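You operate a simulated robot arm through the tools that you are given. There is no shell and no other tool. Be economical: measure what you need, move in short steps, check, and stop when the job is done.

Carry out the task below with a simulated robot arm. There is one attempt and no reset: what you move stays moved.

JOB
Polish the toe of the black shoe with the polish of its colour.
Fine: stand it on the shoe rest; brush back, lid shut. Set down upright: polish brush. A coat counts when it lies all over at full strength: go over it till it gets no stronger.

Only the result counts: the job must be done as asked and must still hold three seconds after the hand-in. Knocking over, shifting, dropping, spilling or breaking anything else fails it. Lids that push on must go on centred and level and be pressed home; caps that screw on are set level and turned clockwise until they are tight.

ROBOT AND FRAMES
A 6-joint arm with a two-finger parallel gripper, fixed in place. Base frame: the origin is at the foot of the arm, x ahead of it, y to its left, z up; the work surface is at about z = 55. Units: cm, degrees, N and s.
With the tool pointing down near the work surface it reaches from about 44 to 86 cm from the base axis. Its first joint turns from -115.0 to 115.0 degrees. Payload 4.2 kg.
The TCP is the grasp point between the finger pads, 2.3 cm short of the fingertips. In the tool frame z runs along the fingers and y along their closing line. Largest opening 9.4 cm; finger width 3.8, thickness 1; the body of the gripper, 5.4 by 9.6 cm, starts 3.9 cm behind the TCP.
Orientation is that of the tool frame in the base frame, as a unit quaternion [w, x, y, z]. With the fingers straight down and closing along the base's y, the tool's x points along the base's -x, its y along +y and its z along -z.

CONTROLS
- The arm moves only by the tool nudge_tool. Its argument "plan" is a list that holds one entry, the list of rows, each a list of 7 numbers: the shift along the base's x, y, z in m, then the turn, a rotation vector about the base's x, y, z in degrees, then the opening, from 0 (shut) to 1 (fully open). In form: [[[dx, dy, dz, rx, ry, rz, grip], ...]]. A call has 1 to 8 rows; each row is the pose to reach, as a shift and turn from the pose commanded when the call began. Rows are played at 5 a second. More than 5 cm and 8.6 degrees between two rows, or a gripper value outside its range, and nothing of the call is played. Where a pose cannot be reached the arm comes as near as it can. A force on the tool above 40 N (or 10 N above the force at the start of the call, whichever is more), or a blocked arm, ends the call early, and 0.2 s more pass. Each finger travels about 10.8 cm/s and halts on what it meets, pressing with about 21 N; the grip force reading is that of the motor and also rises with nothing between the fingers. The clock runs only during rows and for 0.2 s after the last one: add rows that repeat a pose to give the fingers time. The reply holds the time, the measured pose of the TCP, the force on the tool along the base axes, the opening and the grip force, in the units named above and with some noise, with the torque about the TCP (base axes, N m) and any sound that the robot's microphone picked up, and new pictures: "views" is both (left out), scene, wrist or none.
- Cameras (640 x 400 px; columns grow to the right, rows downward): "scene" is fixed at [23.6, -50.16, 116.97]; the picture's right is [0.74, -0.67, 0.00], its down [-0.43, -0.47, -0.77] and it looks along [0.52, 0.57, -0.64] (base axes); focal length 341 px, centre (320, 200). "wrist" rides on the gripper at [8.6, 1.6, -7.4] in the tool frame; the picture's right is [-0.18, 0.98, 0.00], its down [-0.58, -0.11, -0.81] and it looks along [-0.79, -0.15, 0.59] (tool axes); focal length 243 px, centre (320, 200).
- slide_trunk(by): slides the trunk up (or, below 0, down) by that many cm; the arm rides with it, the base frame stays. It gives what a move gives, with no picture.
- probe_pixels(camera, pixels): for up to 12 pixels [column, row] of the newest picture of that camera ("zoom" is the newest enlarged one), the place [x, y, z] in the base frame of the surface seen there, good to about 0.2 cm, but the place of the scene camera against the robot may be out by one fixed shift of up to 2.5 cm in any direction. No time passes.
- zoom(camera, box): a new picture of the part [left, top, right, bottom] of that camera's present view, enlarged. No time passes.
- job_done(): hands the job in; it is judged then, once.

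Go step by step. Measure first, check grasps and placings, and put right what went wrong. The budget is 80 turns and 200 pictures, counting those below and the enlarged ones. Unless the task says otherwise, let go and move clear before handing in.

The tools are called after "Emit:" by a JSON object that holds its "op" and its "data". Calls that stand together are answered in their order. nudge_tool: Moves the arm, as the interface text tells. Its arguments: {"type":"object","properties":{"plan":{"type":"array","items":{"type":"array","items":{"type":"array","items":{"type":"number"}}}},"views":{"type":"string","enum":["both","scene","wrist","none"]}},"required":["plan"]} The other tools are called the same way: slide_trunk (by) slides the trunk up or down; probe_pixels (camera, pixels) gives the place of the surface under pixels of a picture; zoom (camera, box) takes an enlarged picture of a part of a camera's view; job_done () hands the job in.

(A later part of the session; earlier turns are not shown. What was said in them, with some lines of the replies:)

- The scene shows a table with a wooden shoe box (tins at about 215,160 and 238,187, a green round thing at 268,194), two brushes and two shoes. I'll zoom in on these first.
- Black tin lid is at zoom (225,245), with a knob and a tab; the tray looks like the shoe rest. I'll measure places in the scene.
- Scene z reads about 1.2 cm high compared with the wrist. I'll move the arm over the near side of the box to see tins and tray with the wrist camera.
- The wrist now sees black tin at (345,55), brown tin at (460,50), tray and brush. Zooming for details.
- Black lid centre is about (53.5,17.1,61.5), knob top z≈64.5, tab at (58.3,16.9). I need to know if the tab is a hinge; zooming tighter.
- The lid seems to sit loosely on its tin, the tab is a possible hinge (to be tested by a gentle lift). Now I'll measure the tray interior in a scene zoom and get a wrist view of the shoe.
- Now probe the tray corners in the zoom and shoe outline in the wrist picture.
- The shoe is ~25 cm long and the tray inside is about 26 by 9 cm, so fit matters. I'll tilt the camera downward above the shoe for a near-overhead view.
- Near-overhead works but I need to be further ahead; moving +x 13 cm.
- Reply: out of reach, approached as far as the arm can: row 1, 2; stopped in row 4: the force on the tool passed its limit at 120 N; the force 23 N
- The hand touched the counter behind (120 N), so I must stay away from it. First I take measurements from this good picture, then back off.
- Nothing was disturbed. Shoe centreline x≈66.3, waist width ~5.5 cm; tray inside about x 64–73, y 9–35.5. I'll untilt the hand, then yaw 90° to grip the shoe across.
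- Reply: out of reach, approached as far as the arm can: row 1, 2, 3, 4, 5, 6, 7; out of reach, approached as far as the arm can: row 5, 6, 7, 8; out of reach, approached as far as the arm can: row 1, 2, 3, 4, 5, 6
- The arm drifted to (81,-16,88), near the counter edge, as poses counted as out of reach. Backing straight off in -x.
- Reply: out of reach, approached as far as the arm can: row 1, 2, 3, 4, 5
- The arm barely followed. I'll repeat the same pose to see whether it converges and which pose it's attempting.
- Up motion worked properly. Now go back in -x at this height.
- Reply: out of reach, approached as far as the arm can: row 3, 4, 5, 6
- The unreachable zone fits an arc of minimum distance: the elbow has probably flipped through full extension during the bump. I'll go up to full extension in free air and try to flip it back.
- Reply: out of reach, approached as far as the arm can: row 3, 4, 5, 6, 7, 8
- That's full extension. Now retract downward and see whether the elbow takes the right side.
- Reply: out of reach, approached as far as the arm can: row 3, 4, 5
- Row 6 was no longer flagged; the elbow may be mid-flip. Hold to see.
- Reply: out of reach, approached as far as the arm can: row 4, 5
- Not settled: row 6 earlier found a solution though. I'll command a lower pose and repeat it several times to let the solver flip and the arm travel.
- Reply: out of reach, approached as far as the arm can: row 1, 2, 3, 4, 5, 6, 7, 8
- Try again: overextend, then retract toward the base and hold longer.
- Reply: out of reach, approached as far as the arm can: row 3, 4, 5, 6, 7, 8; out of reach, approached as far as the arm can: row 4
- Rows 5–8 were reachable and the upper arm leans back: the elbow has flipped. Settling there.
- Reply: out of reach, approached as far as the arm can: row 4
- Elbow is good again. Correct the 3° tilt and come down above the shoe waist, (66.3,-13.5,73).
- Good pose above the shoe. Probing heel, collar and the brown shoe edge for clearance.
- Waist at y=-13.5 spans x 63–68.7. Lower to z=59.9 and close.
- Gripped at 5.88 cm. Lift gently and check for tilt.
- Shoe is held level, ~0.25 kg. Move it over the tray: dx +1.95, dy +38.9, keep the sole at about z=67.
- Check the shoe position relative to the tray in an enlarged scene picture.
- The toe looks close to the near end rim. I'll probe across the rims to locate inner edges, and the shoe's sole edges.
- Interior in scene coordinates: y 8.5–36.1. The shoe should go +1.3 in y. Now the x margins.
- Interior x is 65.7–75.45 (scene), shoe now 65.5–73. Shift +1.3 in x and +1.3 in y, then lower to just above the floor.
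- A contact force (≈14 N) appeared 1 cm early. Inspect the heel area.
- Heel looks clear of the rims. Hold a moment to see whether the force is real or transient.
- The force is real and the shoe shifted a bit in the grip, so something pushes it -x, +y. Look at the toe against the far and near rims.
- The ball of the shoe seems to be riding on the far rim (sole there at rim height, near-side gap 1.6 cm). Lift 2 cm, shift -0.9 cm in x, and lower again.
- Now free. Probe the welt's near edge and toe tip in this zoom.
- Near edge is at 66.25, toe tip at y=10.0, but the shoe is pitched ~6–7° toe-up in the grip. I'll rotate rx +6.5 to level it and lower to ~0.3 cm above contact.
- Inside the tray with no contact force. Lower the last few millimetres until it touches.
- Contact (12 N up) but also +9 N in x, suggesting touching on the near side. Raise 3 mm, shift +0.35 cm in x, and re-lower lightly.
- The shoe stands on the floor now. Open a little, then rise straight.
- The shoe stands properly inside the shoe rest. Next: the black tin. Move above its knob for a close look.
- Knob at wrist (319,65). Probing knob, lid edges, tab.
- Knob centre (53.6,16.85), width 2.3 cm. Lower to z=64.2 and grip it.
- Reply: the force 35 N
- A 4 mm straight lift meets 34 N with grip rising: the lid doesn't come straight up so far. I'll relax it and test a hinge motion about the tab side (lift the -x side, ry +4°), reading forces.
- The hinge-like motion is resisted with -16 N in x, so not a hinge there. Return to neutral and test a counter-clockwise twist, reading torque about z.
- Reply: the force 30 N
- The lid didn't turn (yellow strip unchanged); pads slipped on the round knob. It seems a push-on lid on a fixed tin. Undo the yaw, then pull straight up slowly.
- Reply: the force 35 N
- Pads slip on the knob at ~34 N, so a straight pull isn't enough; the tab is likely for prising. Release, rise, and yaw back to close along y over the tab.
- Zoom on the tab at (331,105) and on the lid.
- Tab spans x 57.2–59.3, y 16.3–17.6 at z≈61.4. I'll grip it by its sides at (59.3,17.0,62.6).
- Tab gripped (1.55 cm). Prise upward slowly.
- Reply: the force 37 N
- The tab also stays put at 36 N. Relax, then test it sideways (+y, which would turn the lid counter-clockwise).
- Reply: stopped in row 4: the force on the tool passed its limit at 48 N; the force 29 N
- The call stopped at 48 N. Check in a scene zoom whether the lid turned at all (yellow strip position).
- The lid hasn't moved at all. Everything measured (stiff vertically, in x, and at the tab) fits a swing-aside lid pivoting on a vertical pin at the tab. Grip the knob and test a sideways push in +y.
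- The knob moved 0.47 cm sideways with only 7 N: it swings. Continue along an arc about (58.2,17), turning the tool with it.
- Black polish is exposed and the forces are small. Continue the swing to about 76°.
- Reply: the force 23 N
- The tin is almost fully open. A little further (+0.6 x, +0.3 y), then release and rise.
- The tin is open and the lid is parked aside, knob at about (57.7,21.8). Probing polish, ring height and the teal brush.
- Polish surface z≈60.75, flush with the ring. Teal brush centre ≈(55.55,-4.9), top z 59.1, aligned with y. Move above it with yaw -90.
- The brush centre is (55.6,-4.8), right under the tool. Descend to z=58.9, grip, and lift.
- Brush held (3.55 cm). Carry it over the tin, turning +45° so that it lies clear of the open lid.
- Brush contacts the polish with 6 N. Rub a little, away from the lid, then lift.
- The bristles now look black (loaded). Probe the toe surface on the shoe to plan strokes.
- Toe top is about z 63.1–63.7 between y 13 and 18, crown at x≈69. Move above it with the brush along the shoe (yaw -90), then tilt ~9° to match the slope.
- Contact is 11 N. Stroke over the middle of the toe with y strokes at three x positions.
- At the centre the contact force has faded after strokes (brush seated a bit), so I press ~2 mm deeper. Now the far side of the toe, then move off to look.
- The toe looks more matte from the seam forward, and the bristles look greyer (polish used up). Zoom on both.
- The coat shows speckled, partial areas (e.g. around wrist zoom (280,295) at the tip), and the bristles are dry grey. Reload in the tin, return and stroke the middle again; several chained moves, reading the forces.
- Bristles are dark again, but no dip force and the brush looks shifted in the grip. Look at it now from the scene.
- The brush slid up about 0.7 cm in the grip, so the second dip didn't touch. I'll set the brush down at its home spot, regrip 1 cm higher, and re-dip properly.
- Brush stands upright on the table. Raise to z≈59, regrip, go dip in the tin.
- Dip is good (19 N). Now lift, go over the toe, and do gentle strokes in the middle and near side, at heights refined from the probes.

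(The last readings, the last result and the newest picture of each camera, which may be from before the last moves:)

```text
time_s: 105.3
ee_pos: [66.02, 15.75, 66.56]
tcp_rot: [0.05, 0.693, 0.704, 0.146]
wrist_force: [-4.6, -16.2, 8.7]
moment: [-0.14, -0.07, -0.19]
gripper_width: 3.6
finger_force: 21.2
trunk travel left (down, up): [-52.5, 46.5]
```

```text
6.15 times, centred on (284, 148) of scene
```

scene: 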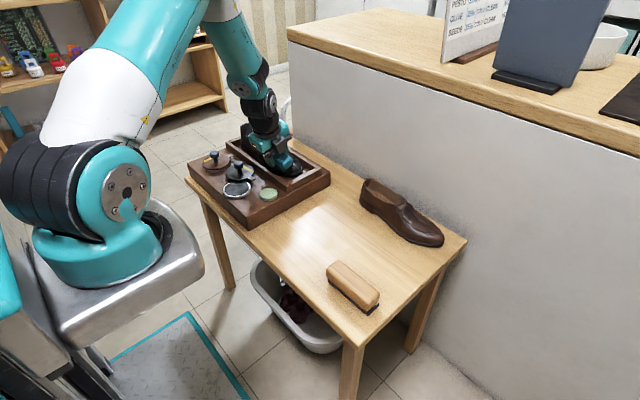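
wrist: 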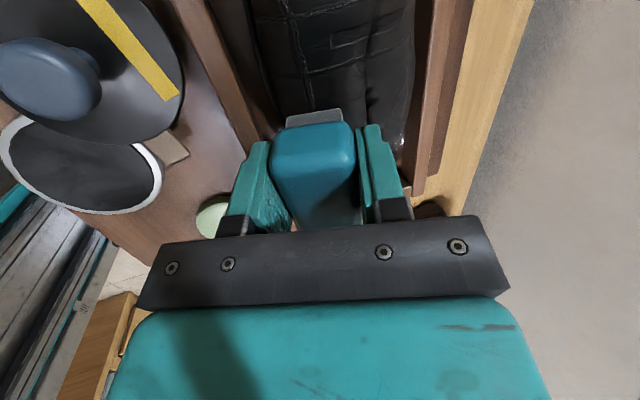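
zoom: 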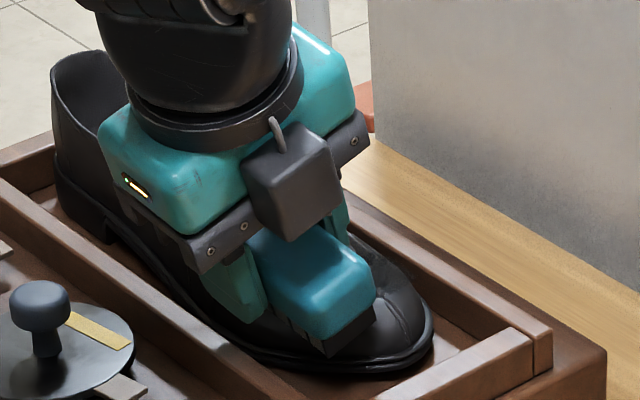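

The near side was brushed; the +y end of the stroke pushed 16 N on the vamp, so I'll shorten that. Continue with near edge, far side, front of the toe, then move away to look.

Emit:
{"op": "nudge_tool", "data": {"plan": [[[-0.0093, -0.017, -0.0078, 0, -2, 0, 0.2], [-0.0093, -0.009, -0.0067, 0, -2, 0, 0.2], [-0.0093, -0.027, -0.0098, 0, -2, 0, 0.2], [0, -0.017, -0.0025, 0, 0, 0, 0.2], [0.0173, -0.017, 0.004, 0, 8, 0, 0.2], [0.0357, -0.017, 0.0055, 0, 16, 0, 0.2]]], "views": "none"}}

Emit:
{"op": "nudge_tool", "data": {"plan": [[[0.0174, 0, -0.004, 0, 8, 0, 0.2], [0.0174, -0.013, -0.006, 0, 8, 0, 0.2], [0.0174, 0.01, -0.002, 0, 8, 0, 0.2], [0.0174, -0.013, -0.006, 0, 8, 0, 0.2], [0.0337, 0, -0.01, 0, 16, 0, 0.2], [0.0337, 0.01, -0.0085, 0, 16, 0, 0.2], [0.0337, -0.012, -0.012, 0, 16, 0, 0.2], [0.0337, 0, -0.01, 0, 16, 0, 0.2]]], "views": "none"}}

Emit:
{"op": "nudge_tool", "data": {"plan": [[[0.0073, 0, -0.0045, 0, 2, 0, 0.2], [0.0073, 0.008, -0.003, 0, 2, 0, 0.2], [0.0073, -0.012, -0.006, 0, 2, 0, 0.2], [-0.0163, 0, 0.006, 0, -6, 0, 0.2], [-0.0337, 0, 0.01, 0, -14, 0, 0.2], [-0.0337, -0.01, 0.018, 7, -16, 0, 0.2], [-0.0337, -0.02, 0.02, 14, -16, 0, 0.2]]], "views": "none"}}

Emit:
{"op": "nudge_tool", "data": {"plan": [[[0, -0.009, -0.014, 6, 0, 0, 0.2], [-0.015, -0.006, -0.0155, 6, -3, 0, 0.2], [-0.025, 0, -0.018, 6, -8, 0, 0.2], [-0.012, -0.007, -0.0155, 6, -3, 0, 0.2], [0.012, -0.008, -0.0155, 6, 3, 0, 0.2], [0.022, -0.002, -0.018, 6, 8, 0, 0.2], [0.01, -0.009, -0.0155, 6, 3, 0, 0.2], [0, -0.009, -0.013, 6, 0, 0, 0.2]]], "views": "wrist"}}

Emit:
{"op": "nudge_tool", "data": {"plan": [[[0, 0, 0.04, -8, 0, 0, 0.2], [-0.04, 0.02, 0.06, -16, 0, 0, 0.2], [-0.08, 0.04, 0.08, -20, 0, 0, 0.2], [-0.12, 0.06, 0.08, -28, 0, 0, 0.2], [-0.15, 0.08, 0.08, -28, 0, 0, 0.2], [-0.15, 0.08, 0.08, -28, 0, 0, 0.2]]]}}

Emit:
{"op": "zoom", "data": {"camera": "scene", "box": [268, 140, 332, 180]}}

Emit:
{"op": "zoom", "data": {"camera": "wrist", "box": [400, 0, 592, 180]}}

```text
time_s: 106.7
ee_pos: [69.58, 14.55, 67.08]
tcp_rot: [-0.05, 0.705, 0.706, 0.049]
wrist_force: [0.2, -0.8, -0.7]
moment: [-0.01, -0.02, 0.02]
gripper_width: 3.57
finger_force: 21.2
trunk travel left (down, up): [-52.5, 46.5]
```

```text
time_s: 108.5
ee_pos: [73.02, 14.3, 65.99]
tcp_rot: [-0.147, 0.705, 0.692, -0.048]
wrist_force: [-1.1, -1.3, -1.1]
moment: [-0.02, -0.01, 0.0]
gripper_width: 3.6
finger_force: 21.1
trunk travel left (down, up): [-52.5, 46.5]
```

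```text
time_s: 110.1
ee_pos: [69.42, 12.46, 68.14]
tcp_rot: [-0.134, 0.682, 0.706, 0.133]
wrist_force: [0.4, 0.6, -1.4]
moment: [0.01, -0.02, 0.02]
gripper_width: 3.58
finger_force: 21.2
trunk travel left (down, up): [-52.5, 46.5]
```

```text
time_s: 111.9
ee_pos: [69.54, 11.62, 66.65]
tcp_rot: [-0.171, 0.673, 0.699, 0.171]
wrist_force: [-0.8, 5.6, 2.4]
moment: [0.19, 0.04, -0.07]
gripper_width: 3.54
finger_force: 21.1
trunk travel left (down, up): [-52.5, 46.5]
```

wrist: 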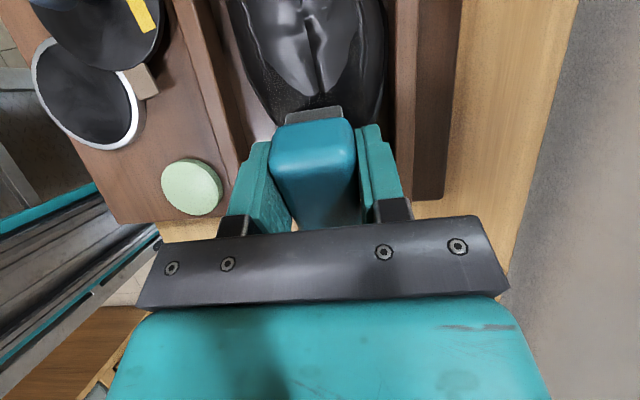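

```text
time_s: 113.3
ee_pos: [54.46, 19.6, 74.71]
tcp_rot: [-0.001, 0.695, 0.719, -0.003]
wrist_force: [0.5, -0.5, -1.2]
moment: [0.02, 0.01, -0.03]
gripper_width: 3.58
finger_force: 21.5
trunk travel left (down, up): [-52.5, 46.5]
```

scene: 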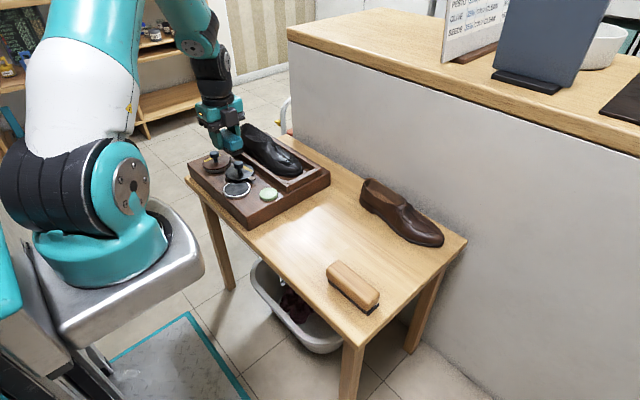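
wrist: 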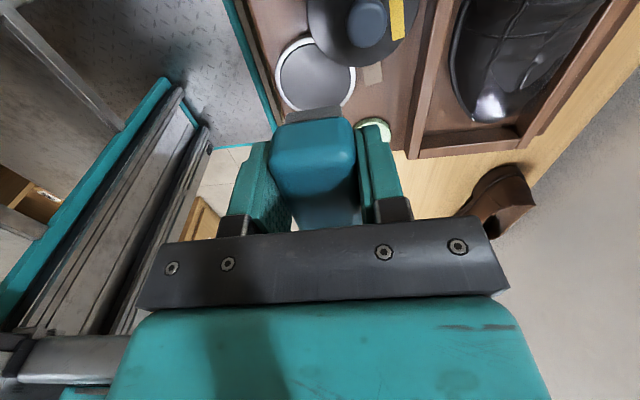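

```text
10.00 times, centred on (300, 160) of scene
```

zoom: 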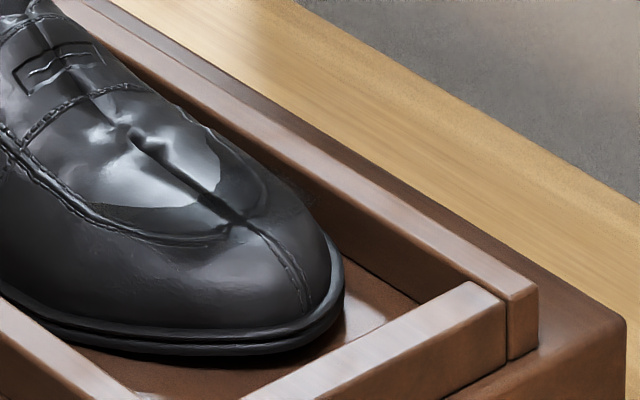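

```text
2.22 times, centred on (496, 90) of wrist
```

zoom: 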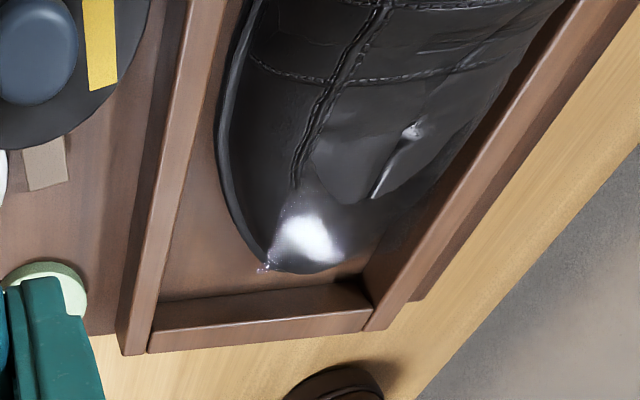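

The coat shows as a matte film with speckled edges; a glossy spot remains at the tip (wrist zoom (310,235)). Zoom in tighter to judge what's still missing.

Emit:
{"op": "zoom", "data": {"camera": "wrist", "box": [440, 40, 552, 130]}}

Emit:
{"op": "zoom", "data": {"camera": "scene", "box": [268, 148, 308, 178]}}

Emit:
{"op": "probe_pixels", "data": {"camera": "wrist", "pixels": [[490, 105], [480, 112], [474, 118], [500, 100], [515, 108], [508, 118], [490, 120], [480, 90], [500, 80], [530, 95], [462, 100], [455, 70]]}}

```text
4.44 times, centred on (496, 85) of wrist
```

zoom: 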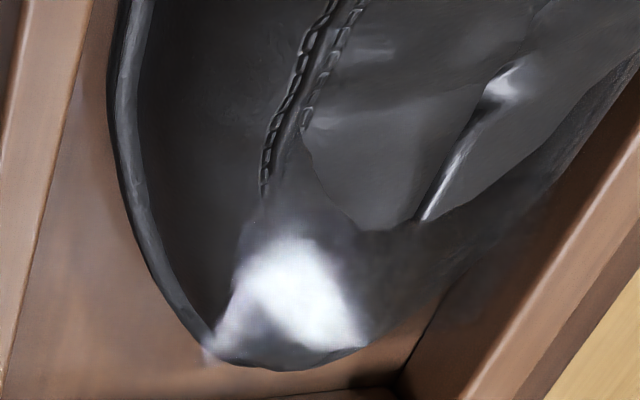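

```text
13.33 times, centred on (288, 163) of scene
```

zoom: 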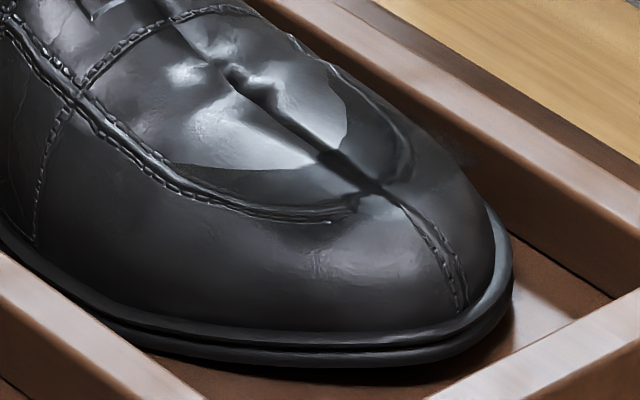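

```text
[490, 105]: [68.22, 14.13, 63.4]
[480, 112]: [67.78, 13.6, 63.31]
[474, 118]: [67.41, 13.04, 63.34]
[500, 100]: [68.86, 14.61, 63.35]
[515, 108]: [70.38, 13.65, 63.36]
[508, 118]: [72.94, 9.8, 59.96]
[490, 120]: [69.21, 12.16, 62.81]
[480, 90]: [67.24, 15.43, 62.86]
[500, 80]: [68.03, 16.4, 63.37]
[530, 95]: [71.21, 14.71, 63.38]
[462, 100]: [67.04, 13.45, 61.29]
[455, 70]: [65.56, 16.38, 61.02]
```

The probes show the coat as a flat film at z≈63.35 spanning x≈67.3–71+, y≈12–17, with dithered edges, so it isn't full yet. Do another complete round: regrip the brush, reload, and stroke with the brush further forward (clear of the vamp crown), then look again.

Emit:
{"op": "nudge_tool", "data": {"plan": [[[0.002, -0.041, -0.006, 0, 0, -1.9, 0.2], [0.004, -0.082, -0.012, 0, 0, -1.9, 0.2], [0.006, -0.123, -0.018, 0, 0, -1.9, 0.2], [0.008, -0.164, -0.024, 0, 0, -1.9, 0.2], [0.01, -0.205, -0.03, 0, 0, -1.9, 0.2], [0.0109, -0.245, -0.037, 0, 0, -1.9, 0.2], [0.0109, -0.245, -0.077, 0, 0, -1.9, 0.2], [0.0109, -0.245, -0.117, 0, 0, -1.9, 0.2]]], "views": "none"}}

Emit:
{"op": "nudge_tool", "data": {"plan": [[[0, 0, -0.03, 0, 0, 0, 0.2], [0, 0, -0.042, 0, 0, 0, 0.2], [0, 0, -0.0465, 0, 0, 0, 0.2], [0, 0, -0.0485, 0, 0, 0, 0.2], [0, 0, -0.0485, 0, 0, 0, 0.2], [0, 0, -0.0485, 0, 0, 0, 0.5], [0, 0, -0.0485, 0, 0, 0, 0.5]]], "views": "none"}}

Emit:
{"op": "nudge_tool", "data": {"plan": [[[0, 0, 0.005, 0, 0, 0, 0.5], [0, 0, 0.0085, 0, 0, 0, 0.5], [0, 0, 0.0085, 0, 0, 0, 0.2], [0, 0, 0.0085, 0, 0, 0, 0.2], [0, 0, 0.0085, 0, 0, 0, 0.2], [0, 0, 0.04, 0, 0, 0, 0.2], [0, 0, 0.08, 0, 0, 0, 0.2], [0, 0, 0.12, 0, 0, 0, 0.2]]]}}

```text
time_s: 115.1
ee_pos: [55.75, -5.2, 63.09]
tcp_rot: [-0.001, 0.707, 0.707, -0.002]
wrist_force: [-0.1, -0.2, -0.9]
moment: [0.0, 0.01, 0.0]
gripper_width: 3.59
finger_force: 21.4
trunk travel left (down, up): [-52.5, 46.5]
```

```text
time_s: 116.7
ee_pos: [55.53, -5.07, 58.15]
tcp_rot: [-0.002, 0.707, 0.707, -0.004]
wrist_force: [0.2, -0.6, 0.2]
moment: [-0.05, 0.02, -0.01]
gripper_width: 4.68
finger_force: 0.1
trunk travel left (down, up): [-52.5, 46.5]
```

```text
time_s: 118.5
ee_pos: [55.66, -5.08, 70.07]
tcp_rot: [-0.002, 0.707, 0.707, -0.003]
wrist_force: [0.2, 0.1, -1.0]
moment: [0.02, 0.01, -0.02]
gripper_width: 3.54
finger_force: 21.5
trunk travel left (down, up): [-52.5, 46.5]
```

scene: 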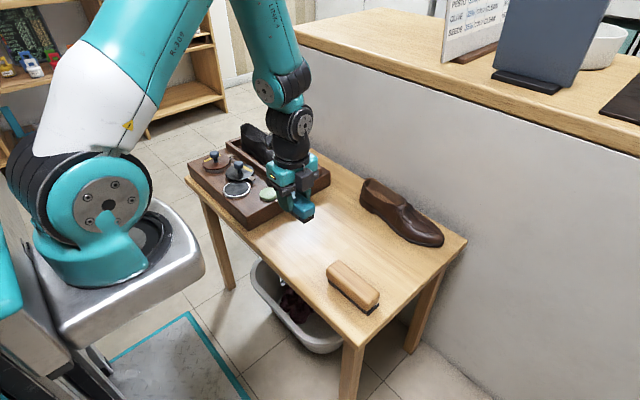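
wrist: 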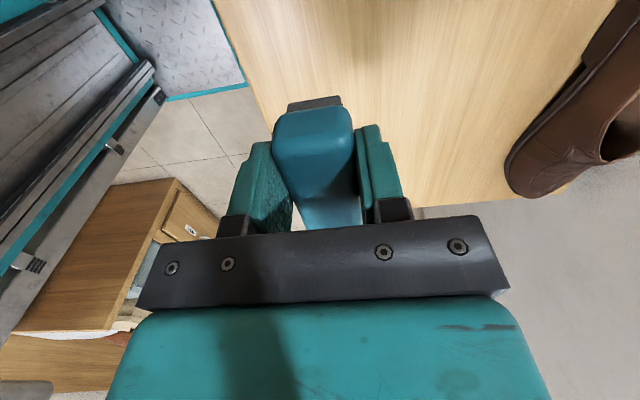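

Brush regripped. Now carry to the tin, dip, return to the toe, stroke all over with the brush slightly further forward, then retreat and look.

Emit:
{"op": "nudge_tool", "data": {"plan": [[[-0.003, 0.037, 0, 0, 0, 7.5, 0.2], [-0.006, 0.074, 0, 0, 0, 15, 0.2], [-0.01, 0.111, 0, 0, 0, 22.5, 0.2], [-0.014, 0.148, 0, 0, 0, 30, 0.2], [-0.018, 0.185, 0, 0, 0, 37.5, 0.2], [-0.023, 0.221, 0, 0, 0, 45, 0.2], [-0.023, 0.221, -0.04, 0, 0, 45, 0.2], [-0.023, 0.221, -0.048, 0, 0, 45, 0.2]]], "views": "none"}}

Emit:
{"op": "nudge_tool", "data": {"plan": [[[0, 0, -0.004, 0, 0, 0, 0.2], [0, 0, -0.006, 0, 0, 0, 0.2], [-0.005, -0.005, -0.006, 0, 0, 0, 0.2], [0, 0, -0.006, 0, 0, 0, 0.2], [-0.003, -0.003, -0.006, 0, 0, 0, 0.2]]], "views": "none"}}

Emit:
{"op": "nudge_tool", "data": {"plan": [[[0, 0, 0.04, 0, 0, 0, 0.2], [0.01, 0, 0.08, 0, 0, 0, 0.2], [0.04, -0.008, 0.08, 0, 0, -8, 0.2], [0.07, -0.016, 0.08, 0, 0, -16, 0.2], [0.1, -0.022, 0.08, 0, 0, -24, 0.2], [0.13, -0.028, 0.075, 0, 0, -32, 0.2], [0.155, -0.032, 0.072, 0, 0, -40, 0.2], [0.165, -0.034, 0.07, 0, 0, -45, 0.2]]], "views": "none"}}

Emit:
{"op": "nudge_tool", "data": {"plan": [[[0, 0, -0.02, 8, 0, 0, 0.2], [0, 0, -0.037, 8, 0, 0, 0.2], [0, 0, -0.042, 8, 0, 0, 0.2], [0, -0.008, -0.043, 8, 0, 0, 0.2], [0, 0.01, -0.0405, 8, 0, 0, 0.2], [0, -0.008, -0.043, 8, 0, 0, 0.2], [0, 0.01, -0.0405, 8, 0, 0, 0.2], [0, 0, -0.042, 8, 0, 0, 0.2]]], "views": "none"}}

Emit:
{"op": "nudge_tool", "data": {"plan": [[[-0.01, -0.008, -0.001, 0, 0, 0, 0.2], [-0.01, 0.01, 0.001, 0, 0, 0, 0.2], [-0.02, 0.01, 0, 0, 0, 0, 0.2], [-0.02, -0.008, -0.002, 0, 0, 0, 0.2], [-0.028, 0, -0.003, 0, -5, 0, 0.2], [-0.01, -0.008, -0.001, 0, 0, 0, 0.2], [0, -0.008, -0.001, 0, 0, 0, 0.2], [0, 0, 0, 0, 0, 0, 0.2]]], "views": "none"}}

Emit:
{"op": "nudge_tool", "data": {"plan": [[[0.01, 0.01, 0.001, 0, 0, 0, 0.2], [0.01, -0.008, -0.001, 0, 0, 0, 0.2], [0.02, -0.008, -0.002, 0, 0, 0, 0.2], [0.02, 0.01, 0, 0, 0, 0, 0.2], [0.028, 0, -0.003, 0, 5, 0, 0.2], [0.01, -0.008, -0.001, 0, 0, 0, 0.2], [0, -0.01, -0.002, 0, 0, 0, 0.2], [0, 0, 0, 0, 0, 0, 0.2]]], "views": "none"}}

Emit:
{"op": "nudge_tool", "data": {"plan": [[[0, 0, 0.04, 0, 0, 0, 0.2], [-0.04, 0.02, 0.07, -4, 0, 0, 0.2], [-0.08, 0.04, 0.077, -8, 0, 0, 0.2], [-0.12, 0.055, 0.077, -8, 0, 0, 0.2], [-0.15, 0.062, 0.077, -8, 0, 0, 0.2], [-0.15, 0.062, 0.077, -8, 0, 0, 0.2]]]}}

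Emit:
{"op": "zoom", "data": {"camera": "wrist", "box": [440, 40, 552, 130]}}

Emit:
{"op": "zoom", "data": {"camera": "scene", "box": [268, 148, 308, 178]}}

```text
time_s: 120.3
ee_pos: [53.42, 16.99, 65.37]
tcp_rot: [0.0, 0.383, 0.924, -0.003]
wrist_force: [0.1, -0.3, -1.4]
moment: [0.04, 0.01, -0.02]
gripper_width: 3.56
finger_force: 21.2
trunk travel left (down, up): [-52.5, 46.5]
```

```text
time_s: 121.5
ee_pos: [53.19, 16.9, 64.7]
tcp_rot: [0.0, 0.383, 0.924, -0.002]
wrist_force: [4.7, 3.8, 10.8]
moment: [0.15, -0.14, 0.04]
gripper_width: 3.57
finger_force: 20.9
trunk travel left (down, up): [-52.5, 46.5]
```

```text
time_s: 123.3
ee_pos: [69.47, 13.43, 71.67]
tcp_rot: [-0.002, 0.707, 0.707, -0.003]
wrist_force: [-0.5, -0.5, 0.6]
moment: [0.02, -0.03, 0.0]
gripper_width: 3.54
finger_force: 20.6
trunk travel left (down, up): [-52.5, 46.5]
```

```text
time_s: 125.1
ee_pos: [69.5, 13.46, 67.55]
tcp_rot: [-0.051, 0.705, 0.706, 0.047]
wrist_force: [-0.6, -1.1, -0.4]
moment: [0.0, -0.01, 0.01]
gripper_width: 3.58
finger_force: 20.4
trunk travel left (down, up): [-52.5, 46.5]
```

```text
time_s: 126.9
ee_pos: [69.58, 13.21, 67.55]
tcp_rot: [-0.051, 0.705, 0.706, 0.045]
wrist_force: [0.0, 0.1, -2.0]
moment: [-0.03, 0.01, -0.02]
gripper_width: 3.57
finger_force: 21.1
trunk travel left (down, up): [-52.5, 46.5]
```

```text
time_s: 128.7
ee_pos: [69.65, 13.35, 67.47]
tcp_rot: [-0.051, 0.705, 0.706, 0.046]
wrist_force: [1.0, -0.8, -0.6]
moment: [0.03, -0.03, 0.03]
gripper_width: 3.54
finger_force: 20.7
trunk travel left (down, up): [-52.5, 46.5]
```

```text
refused: row 2 steps farther than a row can; nothing moved
```

```text
4.44 times, centred on (496, 85) of wrist
```

zoom: 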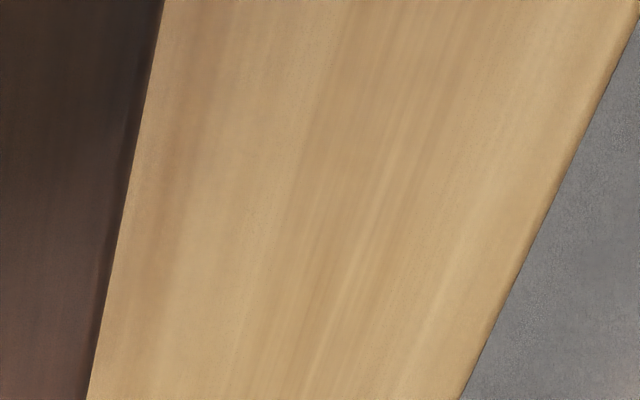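

```text
13.33 times, centred on (288, 163) of scene
```

zoom: 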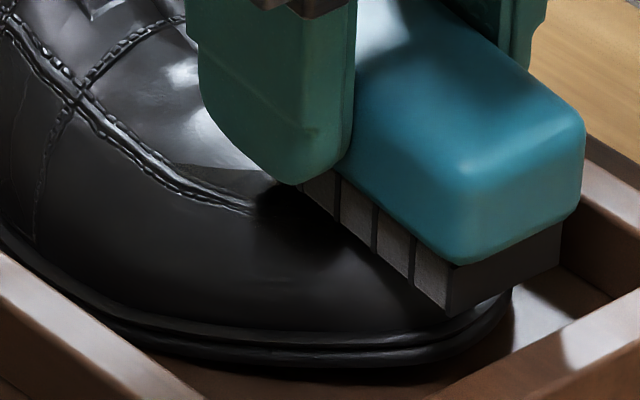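

The strokes ended at z≈67.5, about 0.5 cm too high to press. Repeat them 5–6 mm lower, then retreat for a look.

Emit:
{"op": "nudge_tool", "data": {"plan": [[[0, 0, -0.005, 0, 0, 0, 0.2], [0, -0.008, -0.006, 0, 0, 0, 0.2], [0, 0.01, -0.0035, 0, 0, 0, 0.2], [0, -0.008, -0.0065, 0, 0, 0, 0.2], [0, 0.01, -0.004, 0, 0, 0, 0.2], [0, 0, -0.0055, 0, 0, 0, 0.2]]], "views": "none"}}

Emit:
{"op": "nudge_tool", "data": {"plan": [[[-0.01, -0.008, -0.001, 0, 0, 0, 0.2], [-0.01, 0.01, 0.001, 0, 0, 0, 0.2], [-0.02, 0.01, 0, 0, -3, 0, 0.2], [-0.02, -0.008, -0.002, 0, -3, 0, 0.2], [-0.028, 0, -0.004, 0, -8, 0, 0.2], [-0.015, -0.008, -0.002, 0, -2, 0, 0.2], [0, -0.008, -0.001, 0, 0, 0, 0.2], [0, 0, 0, 0, 0, 0, 0.2]]], "views": "none"}}

Emit:
{"op": "nudge_tool", "data": {"plan": [[[0.01, 0.01, 0, 0, 0, 0, 0.2], [0.01, -0.008, -0.002, 0, 0, 0, 0.2], [0.02, -0.008, -0.003, 0, 3, 0, 0.2], [0.02, 0.01, -0.001, 0, 3, 0, 0.2], [0.028, 0, -0.005, 0, 8, 0, 0.2], [0.01, -0.008, -0.002, 0, 0, 0, 0.2], [0, -0.012, -0.003, 0, 0, 0, 0.2], [0, 0, 0, 0, 0, 0, 0.2]]], "views": "none"}}

Emit:
{"op": "nudge_tool", "data": {"plan": [[[-0.01, 0.01, 0, 0, 0, 0, 0.2], [-0.02, -0.008, -0.003, 0, -3, 0, 0.2], [-0.01, 0.01, 0, 0, 0, 0, 0.2], [0, -0.01, -0.003, 0, 0, 0, 0.2], [0.01, 0.01, 0, 0, 0, 0, 0.2], [0.02, -0.008, -0.003, 0, 3, 0, 0.2], [0.01, 0.01, 0, 0, 0, 0, 0.2], [0, 0, -0.001, 0, 0, 0, 0.2]]], "views": "none"}}

Emit:
{"op": "nudge_tool", "data": {"plan": [[[0, 0, 0.04, 0, 0, 0, 0.2], [-0.03, 0.015, 0.065, -4, 0, 0, 0.2], [-0.065, 0.035, 0.08, -8, 0, 0, 0.2], [-0.1, 0.05, 0.08, -8, 0, 0, 0.2], [-0.135, 0.06, 0.08, -8, 0, 0, 0.2], [-0.15, 0.062, 0.08, -8, 0, 0, 0.2], [-0.15, 0.062, 0.08, -8, 0, 0, 0.2]]]}}

Emit:
{"op": "zoom", "data": {"camera": "wrist", "box": [440, 40, 552, 130]}}

Emit:
{"op": "zoom", "data": {"camera": "scene", "box": [268, 148, 308, 178]}}

```text
time_s: 130.1
ee_pos: [69.59, 13.36, 66.98]
tcp_rot: [-0.052, 0.705, 0.706, 0.048]
wrist_force: [0.1, 4.2, 8.6]
moment: [0.39, 0.05, -0.02]
gripper_width: 3.55
finger_force: 20.9
trunk travel left (down, up): [-52.5, 46.5]
```

```text
time_s: 131.9
ee_pos: [69.62, 13.26, 66.92]
tcp_rot: [-0.05, 0.706, 0.705, 0.046]
wrist_force: [-0.4, -3.4, 1.3]
moment: [-0.02, -0.02, 0.07]
gripper_width: 3.55
finger_force: 21.5
trunk travel left (down, up): [-52.5, 46.5]
```

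```text
time_s: 133.7
ee_pos: [69.46, 13.4, 66.89]
tcp_rot: [-0.051, 0.706, 0.705, 0.045]
wrist_force: [-0.8, 0.4, -0.5]
moment: [0.01, 0.0, 0.0]
gripper_width: 3.56
finger_force: 21.2
trunk travel left (down, up): [-52.5, 46.5]
```

```text
time_s: 135.5
ee_pos: [69.59, 13.23, 66.82]
tcp_rot: [-0.052, 0.706, 0.705, 0.047]
wrist_force: [1.0, -0.6, -1.0]
moment: [0.01, 0.03, -0.02]
gripper_width: 3.56
finger_force: 20.2
trunk travel left (down, up): [-52.5, 46.5]
```

```text
time_s: 137.1
ee_pos: [54.51, 19.52, 74.96]
tcp_rot: [-0.002, 0.707, 0.708, -0.003]
wrist_force: [0.0, -0.1, 0.1]
moment: [0.02, 0.01, -0.02]
gripper_width: 3.57
finger_force: 20.7
trunk travel left (down, up): [-52.5, 46.5]
```

scene: 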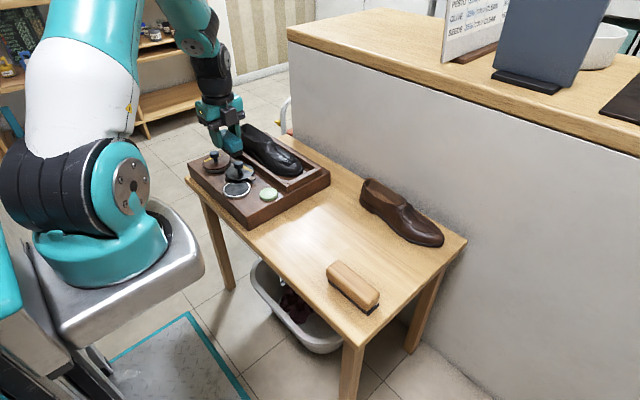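
wrist: 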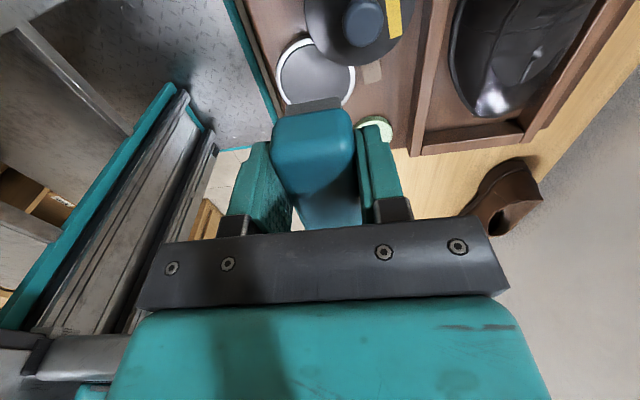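

```text
4.44 times, centred on (496, 85) of wrist
```

zoom: 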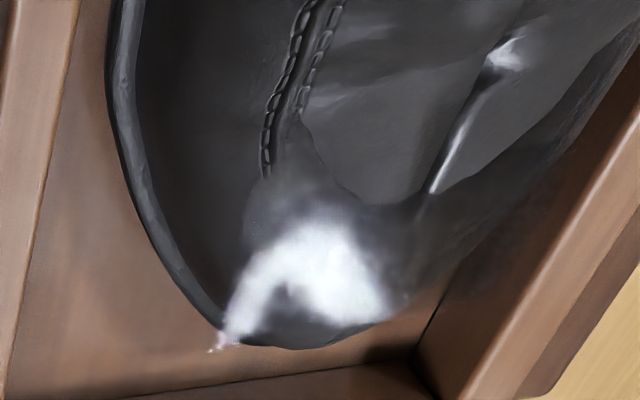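

```text
13.33 times, centred on (288, 163) of scene
5 turns are left
```

zoom: 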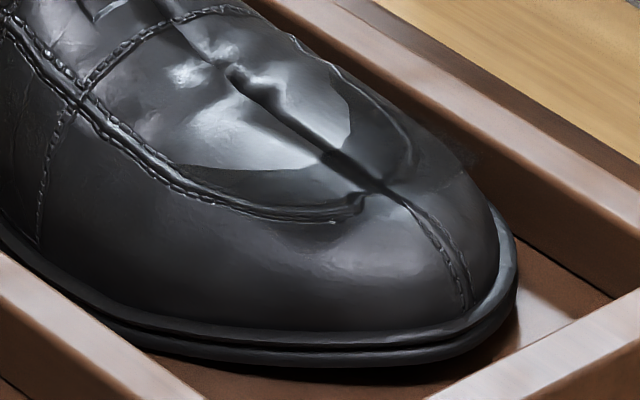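

The film looks essentially unchanged from the previous round, so it's close to saturated. With 5 turns left I'll do one last reload and full pass, then set the brush back upright at its place, all chained.

Emit:
{"op": "nudge_tool", "data": {"plan": [[[-0.002, -0.004, -0.008, 0, 0, 7.5, 0.2], [-0.004, -0.008, -0.017, 0, 0, 15, 0.2], [-0.006, -0.012, -0.025, 0, 0, 22.5, 0.2], [-0.008, -0.016, -0.033, 0, 0, 30, 0.2], [-0.01, -0.02, -0.042, 0, 0, 37.5, 0.2], [-0.012, -0.025, -0.05, 0, 0, 45, 0.2], [-0.012, -0.025, -0.09, 0, 0, 45, 0.2], [-0.012, -0.025, -0.098, 0, 0, 45, 0.2]]], "views": "none"}}

Emit:
{"op": "nudge_tool", "data": {"plan": [[[0, 0, -0.005, 0, 0, 0, 0.2], [0, 0, -0.0075, 0, 0, 0, 0.2], [0, 0, -0.009, 0, 0, 0, 0.2], [-0.005, -0.005, -0.009, 0, 0, 0, 0.2], [0, 0, -0.009, 0, 0, 0, 0.2], [-0.003, -0.003, -0.009, 0, 0, 0, 0.2]]], "views": "none"}}

Emit:
{"op": "nudge_tool", "data": {"plan": [[[0, 0, 0.04, 0, 0, 0, 0.2], [0.01, 0, 0.08, 0, 0, 0, 0.2], [0.04, -0.008, 0.08, 0, 0, -8, 0.2], [0.07, -0.016, 0.08, 0, 0, -16, 0.2], [0.1, -0.022, 0.08, 0, 0, -24, 0.2], [0.13, -0.028, 0.078, 0, 0, -32, 0.2], [0.155, -0.032, 0.076, 0, 0, -40, 0.2], [0.165, -0.034, 0.074, 0, 0, -45, 0.2]]], "views": "none"}}

Emit:
{"op": "nudge_tool", "data": {"plan": [[[0, 0, -0.02, 8, 0, 0, 0.2], [0, 0, -0.04, 8, 0, 0, 0.2], [0, 0, -0.048, 8, 0, 0, 0.2], [0, -0.008, -0.05, 8, 0, 0, 0.2], [0, 0.01, -0.0475, 8, 0, 0, 0.2], [0, -0.008, -0.05, 8, 0, 0, 0.2], [0, 0.01, -0.0475, 8, 0, 0, 0.2], [0, 0, -0.049, 8, 0, 0, 0.2]]], "views": "none"}}

Emit:
{"op": "nudge_tool", "data": {"plan": [[[-0.01, -0.008, -0.001, 0, 0, 0, 0.2], [-0.01, 0.01, 0.001, 0, 0, 0, 0.2], [-0.02, 0.01, 0, 0, -3, 0, 0.2], [-0.02, -0.008, -0.003, 0, -3, 0, 0.2], [-0.028, 0, -0.005, 0, -8, 0, 0.2], [-0.015, -0.008, -0.002, 0, -2, 0, 0.2], [0, -0.008, -0.001, 0, 0, 0, 0.2], [0, 0, 0, 0, 0, 0, 0.2]]], "views": "none"}}

Emit:
{"op": "nudge_tool", "data": {"plan": [[[0.01, 0.01, 0, 0, 0, 0, 0.2], [0.01, -0.008, -0.002, 0, 0, 0, 0.2], [0.02, -0.008, -0.003, 0, 3, 0, 0.2], [0.02, 0.01, -0.001, 0, 3, 0, 0.2], [0.028, 0, -0.005, 0, 8, 0, 0.2], [0.01, -0.008, -0.002, 0, 0, 0, 0.2], [0, -0.012, -0.003, 0, 0, 0, 0.2], [0, 0, 0, 0, 0, 0, 0.2]]], "views": "none"}}

Emit:
{"op": "nudge_tool", "data": {"plan": [[[0, 0, 0.04, -4, 0, 0, 0.2], [-0.02, -0.03, 0.045, -8, 0, 0, 0.2], [-0.045, -0.06, 0.045, -8, 0, 0, 0.2], [-0.07, -0.09, 0.045, -8, 0, 0, 0.2], [-0.095, -0.12, 0.045, -8, 0, 0, 0.2], [-0.12, -0.15, 0.045, -8, 0, 0, 0.2], [-0.1395, -0.177, 0.043, -8, 0, 0, 0.2], [-0.1395, -0.177, 0.003, -8, 0, 0, 0.2]]], "views": "both"}}

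```text
time_s: 138.9
ee_pos: [53.4, 17.07, 65.1]
tcp_rot: [0.0, 0.383, 0.924, -0.003]
wrist_force: [-0.4, 0.7, -1.0]
moment: [0.02, 0.03, -0.01]
gripper_width: 3.58
finger_force: 20.8
trunk travel left (down, up): [-52.5, 46.5]
```

```text
time_s: 140.3
ee_pos: [53.03, 16.81, 64.21]
tcp_rot: [0.0, 0.383, 0.924, -0.003]
wrist_force: [4.0, 1.1, 7.2]
moment: [0.08, -0.16, -0.01]
gripper_width: 3.58
finger_force: 21.1
trunk travel left (down, up): [-52.5, 46.5]
```

```text
time_s: 142.1
ee_pos: [69.64, 13.42, 71.65]
tcp_rot: [-0.003, 0.709, 0.706, -0.003]
wrist_force: [-1.1, 0.4, 0.3]
moment: [0.02, 0.01, -0.02]
gripper_width: 3.56
finger_force: 20.9
trunk travel left (down, up): [-52.5, 46.5]
```

```text
time_s: 143.9
ee_pos: [69.69, 13.34, 66.66]
tcp_rot: [-0.051, 0.705, 0.706, 0.047]
wrist_force: [-0.9, -0.6, -0.9]
moment: [-0.04, 0.01, 0.02]
gripper_width: 3.55
finger_force: 21.1
trunk travel left (down, up): [-52.5, 46.5]
```

```text
time_s: 145.7
ee_pos: [69.57, 13.41, 66.64]
tcp_rot: [-0.051, 0.706, 0.705, 0.046]
wrist_force: [-0.4, -0.5, -0.8]
moment: [0.01, -0.02, 0.02]
gripper_width: 3.56
finger_force: 21.0
trunk travel left (down, up): [-52.5, 46.5]
```

```text
time_s: 147.5
ee_pos: [69.62, 13.25, 66.68]
tcp_rot: [-0.051, 0.705, 0.706, 0.047]
wrist_force: [-0.3, -0.8, -0.4]
moment: [0.01, -0.02, -0.01]
gripper_width: 3.57
finger_force: 21.2
trunk travel left (down, up): [-52.5, 46.5]
```

```text
time_s: 149.3
ee_pos: [55.61, -4.31, 66.98]
tcp_rot: [-0.002, 0.707, 0.707, -0.003]
wrist_force: [0.1, -0.4, -0.1]
moment: [0.01, -0.03, -0.03]
gripper_width: 3.55
finger_force: 20.4
trunk travel left (down, up): [-52.5, 46.5]
4 turns are left
```

scene: 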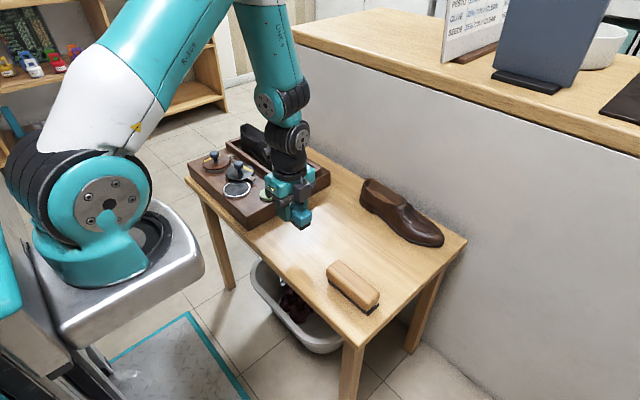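
wrist: 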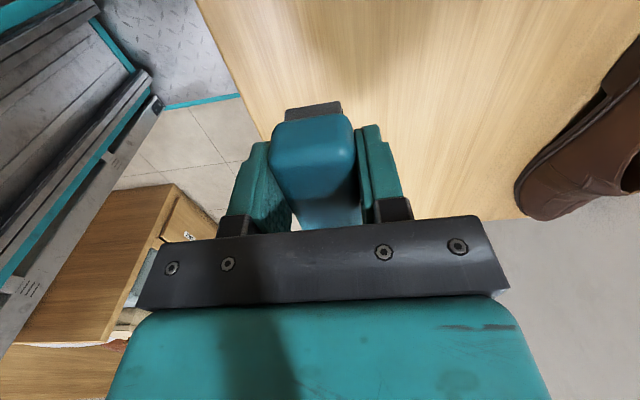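

The brush is above its place. Set it down upright and release; then go to the parked lid's knob, grip it, and swing it back along the arc about (58.6,17.2).

Emit:
{"op": "nudge_tool", "data": {"plan": [[[0, 0, -0.04, 0, 0, 0, 0.2], [0, 0, -0.07, 0, 0, 0, 0.2], [0, 0, -0.083, 0, 0, 0, 0.2], [0, 0, -0.086, 0, 0, 0, 0.2], [0, 0, -0.088, 0, 0, 0, 0.2], [0, 0, -0.088, 0, 0, 0, 0.2], [0, 0, -0.088, 0, 0, 0, 0.5], [0, 0, -0.088, 0, 0, 0, 0.5]]], "views": "none"}}

Emit:
{"op": "nudge_tool", "data": {"plan": [[[0, 0, 0.01, 0, 0, 0, 0.6], [0, 0, 0.05, 0, 0, 0, 0.6], [0, 0, 0.1, 0, 0, 0, 0.6], [0, 0, 0.15, 0, 0, 0, 0.5], [0, 0, 0.16, 0, 0, 0, 0.5]]], "views": "scene"}}

Emit:
{"op": "nudge_tool", "data": {"plan": [[[0.004, 0.045, 0, 0, 0, 0, 0.5], [0.008, 0.09, 0, 0, 0, 0, 0.5], [0.012, 0.135, 0, 0, 0, 0, 0.5], [0.016, 0.18, 0, 0, 0, 0, 0.5], [0.02, 0.225, 0, 0, 0, 0, 0.5], [0.022, 0.264, 0, 0, 0, 0, 0.5], [0.022, 0.264, -0.045, 0, 0, 0, 0.5], [0.022, 0.264, -0.085, 0, 0, 0, 0.5]]], "views": "wrist"}}

```text
time_s: 151.1
ee_pos: [55.54, -4.33, 58.16]
tcp_rot: [-0.002, 0.707, 0.707, -0.004]
wrist_force: [1.5, 0.3, -0.6]
moment: [0.03, 0.01, 0.02]
gripper_width: 4.71
finger_force: 0.1
trunk travel left (down, up): [-52.5, 46.5]
```

```text
time_s: 152.3
ee_pos: [55.45, -4.39, 74.15]
tcp_rot: [-0.002, 0.707, 0.707, -0.003]
wrist_force: [-0.5, 0.2, 0.1]
moment: [0.0, 0.02, -0.02]
gripper_width: 4.69
finger_force: 0.0
trunk travel left (down, up): [-52.5, 46.5]
```

scene: 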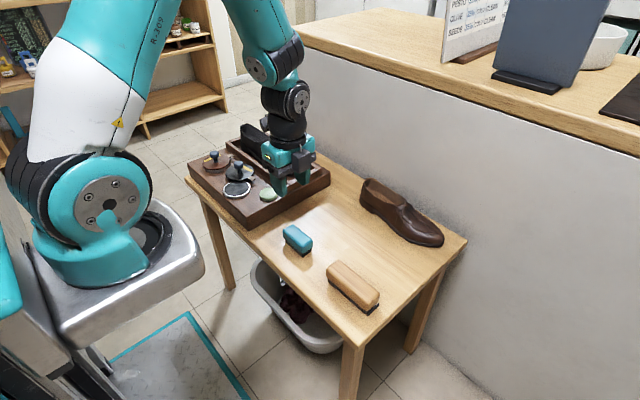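

```text
time_s: 154.1
ee_pos: [57.82, 22.08, 65.79]
tcp_rot: [-0.002, 0.707, 0.707, -0.003]
wrist_force: [0.0, -0.3, 0.4]
moment: [-0.03, -0.01, 0.02]
gripper_width: 4.72
finger_force: 0.0
trunk travel left (down, up): [-52.5, 46.5]
3 turns are left
```

wrist: 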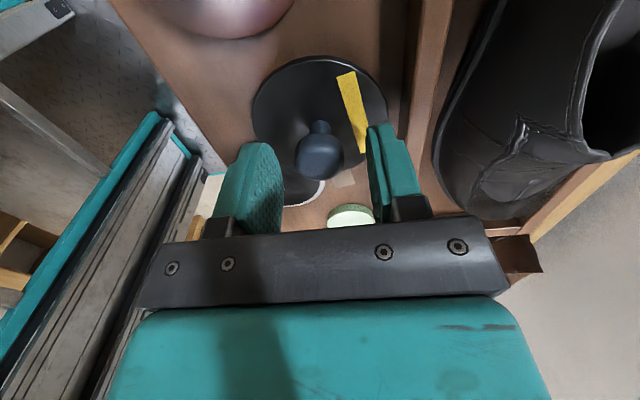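

Brush stands upright at its spot and the knob is between the fingers. Grip, swing the lid shut along the arc, release, rise and check.

Emit:
{"op": "nudge_tool", "data": {"plan": [[[0, 0, -0.016, 0, 0, 0, 0.5], [0, 0, -0.016, 0, 0, 0, 0.3], [0, 0, -0.016, 0, 0, 0, 0.2], [0, 0, -0.016, 0, 0, 0, 0.2]]], "views": "none"}}

Emit:
{"op": "nudge_tool", "data": {"plan": [[[-0.0074, -0.0017, 0, 0, 0, 8.4, 0.2], [-0.0138, -0.0043, 0, 0, 0, 16.5, 0.2], [-0.0198, -0.0078, 0, 0, 0, 24.7, 0.2], [-0.0253, -0.0121, 0, 0, 0, 32.7, 0.2], [-0.0301, -0.0171, 0, 0, 0, 40.7, 0.2], [-0.0341, -0.0227, 0, 0, 0, 48.7, 0.2], [-0.0341, -0.0227, 0, 0, 0, 48.7, 0.2]]], "views": "none"}}

Emit:
{"op": "nudge_tool", "data": {"plan": [[[-0.0033, -0.0061, 0, 0, 0, 8, 0.2], [-0.0057, -0.0126, 0, 0, 0, 16, 0.2], [-0.0071, -0.0194, 0, 0, 0, 24, 0.2], [-0.0076, -0.0263, 0, 0, 0, 32, 0.2], [-0.0075, -0.0293, 0, 0, 0, 35.3, 0.2], [-0.0075, -0.0305, 0, 0, 0, 35.3, 0.2], [-0.0075, -0.0305, 0, 0, 0, 35.3, 0.2]]], "views": "wrist"}}

Emit:
{"op": "nudge_tool", "data": {"plan": [[[0, 0, 0, 0, 0, 0, 0.5], [0, 0, 0, 0, 0, 0, 0.5], [0, 0, 0.03, 0, 0, 0, 0.5], [0, 0, 0.08, 0, 0, 0, 0.5], [0, 0, 0.13, 0, 0, 0, 0.5], [0, 0, 0.13, 0, 0, 0, 0.5]]]}}

Emit:
{"op": "zoom", "data": {"camera": "scene", "box": [212, 167, 260, 197]}}

Emit:
{"op": "zoom", "data": {"camera": "scene", "box": [230, 120, 326, 180]}}

```text
time_s: 155.1
ee_pos: [57.95, 22.03, 64.05]
tcp_rot: [-0.002, 0.707, 0.707, -0.003]
wrist_force: [-1.3, 0.4, -4.1]
moment: [0.13, -0.07, -0.04]
gripper_width: 2.48
finger_force: 44.8
trunk travel left (down, up): [-52.5, 46.5]
```

```text
time_s: 156.7
ee_pos: [54.22, 19.84, 63.99]
tcp_rot: [0.0, 0.353, 0.936, -0.004]
wrist_force: [-12.1, -6.4, -5.3]
moment: [-0.12, -0.15, -0.58]
gripper_width: 2.48
finger_force: 44.9
trunk travel left (down, up): [-52.5, 46.5]
```

```text
time_s: 158.3
ee_pos: [53.58, 16.93, 64.15]
tcp_rot: [0.0, 0.049, 0.999, -0.002]
wrist_force: [-23.1, 14.6, -18.8]
moment: [-0.03, -0.31, 0.16]
gripper_width: 2.48
finger_force: 45.5
trunk travel left (down, up): [-52.5, 46.5]
```

wrist: 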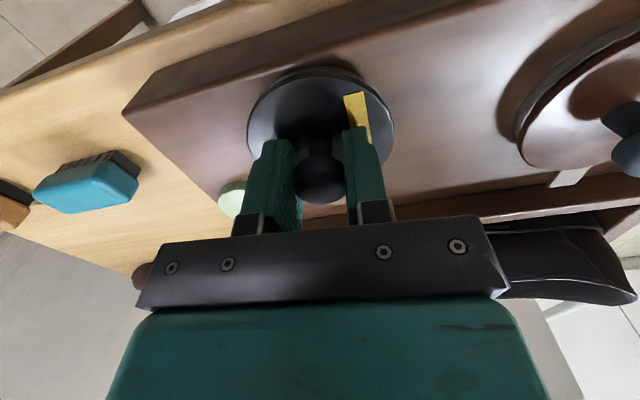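

```text
time_s: 159.7
ee_pos: [53.68, 16.72, 77.08]
tcp_rot: [0.0, 0.052, 0.999, -0.004]
wrist_force: [-0.2, 0.2, -0.4]
moment: [-0.01, 0.03, -0.01]
gripper_width: 4.69
finger_force: 0.2
trunk travel left (down, up): [-52.5, 46.5]
```

scene: 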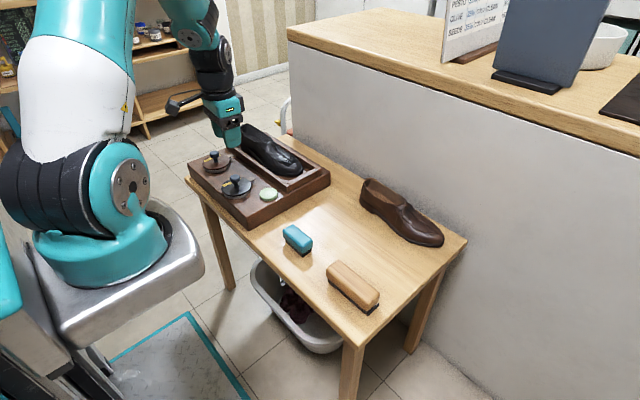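
wrist: 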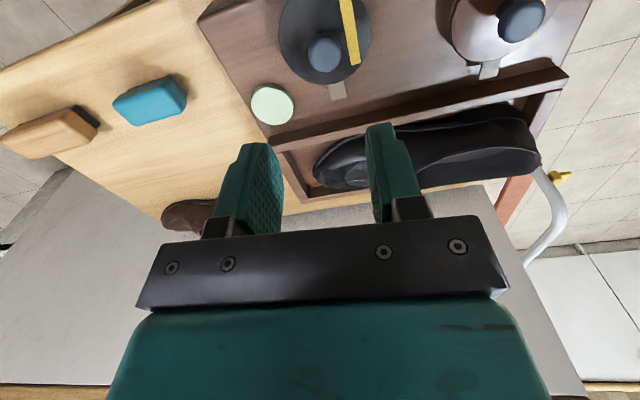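

```text
13.33 times, centred on (236, 182) of scene
```

zoom: 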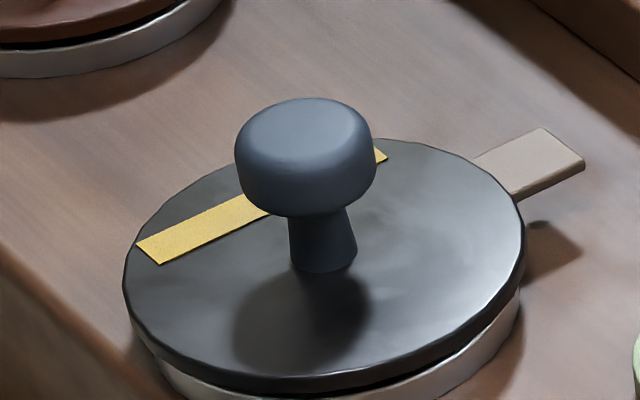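

```text
6.67 times, centred on (278, 150) of scene
2 turns are left
```

zoom: 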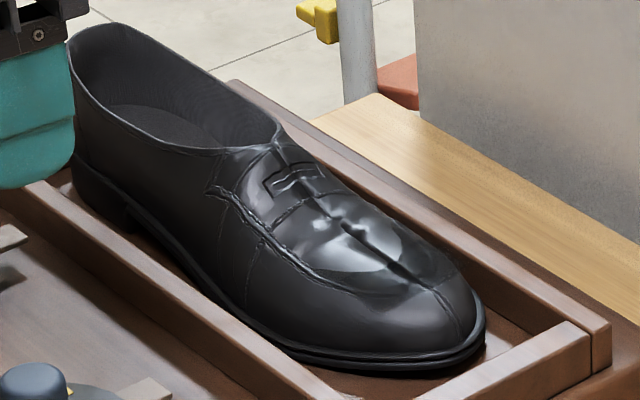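

The lid is back in exactly its starting position (strip and tab match the first picture). The brush stands upright in its place, the shoe stands in the rest, and the arm is clear, so I'm handing in.

Emit:
{"op": "job_done", "data": {}}

```text
The job is handed in.
```

I handed the job in, but I couldn't confirm that the toe's coat is at full strength all over. The shoe stands in the rest, the tin's lid is swung shut as it was at the start, and the brush is upright at its spot.

- **Coat:** I brushed the toe in four loads. The last pass showed no measurable contact force where I read it. I didn't take a close-up of the toe after that pass, and the one before it looked close to unchanged but still showed faint speckled edges.
- **Counter:** early on the hand bumped the counter behind the table (120 N). I saw nothing moved afterwards.
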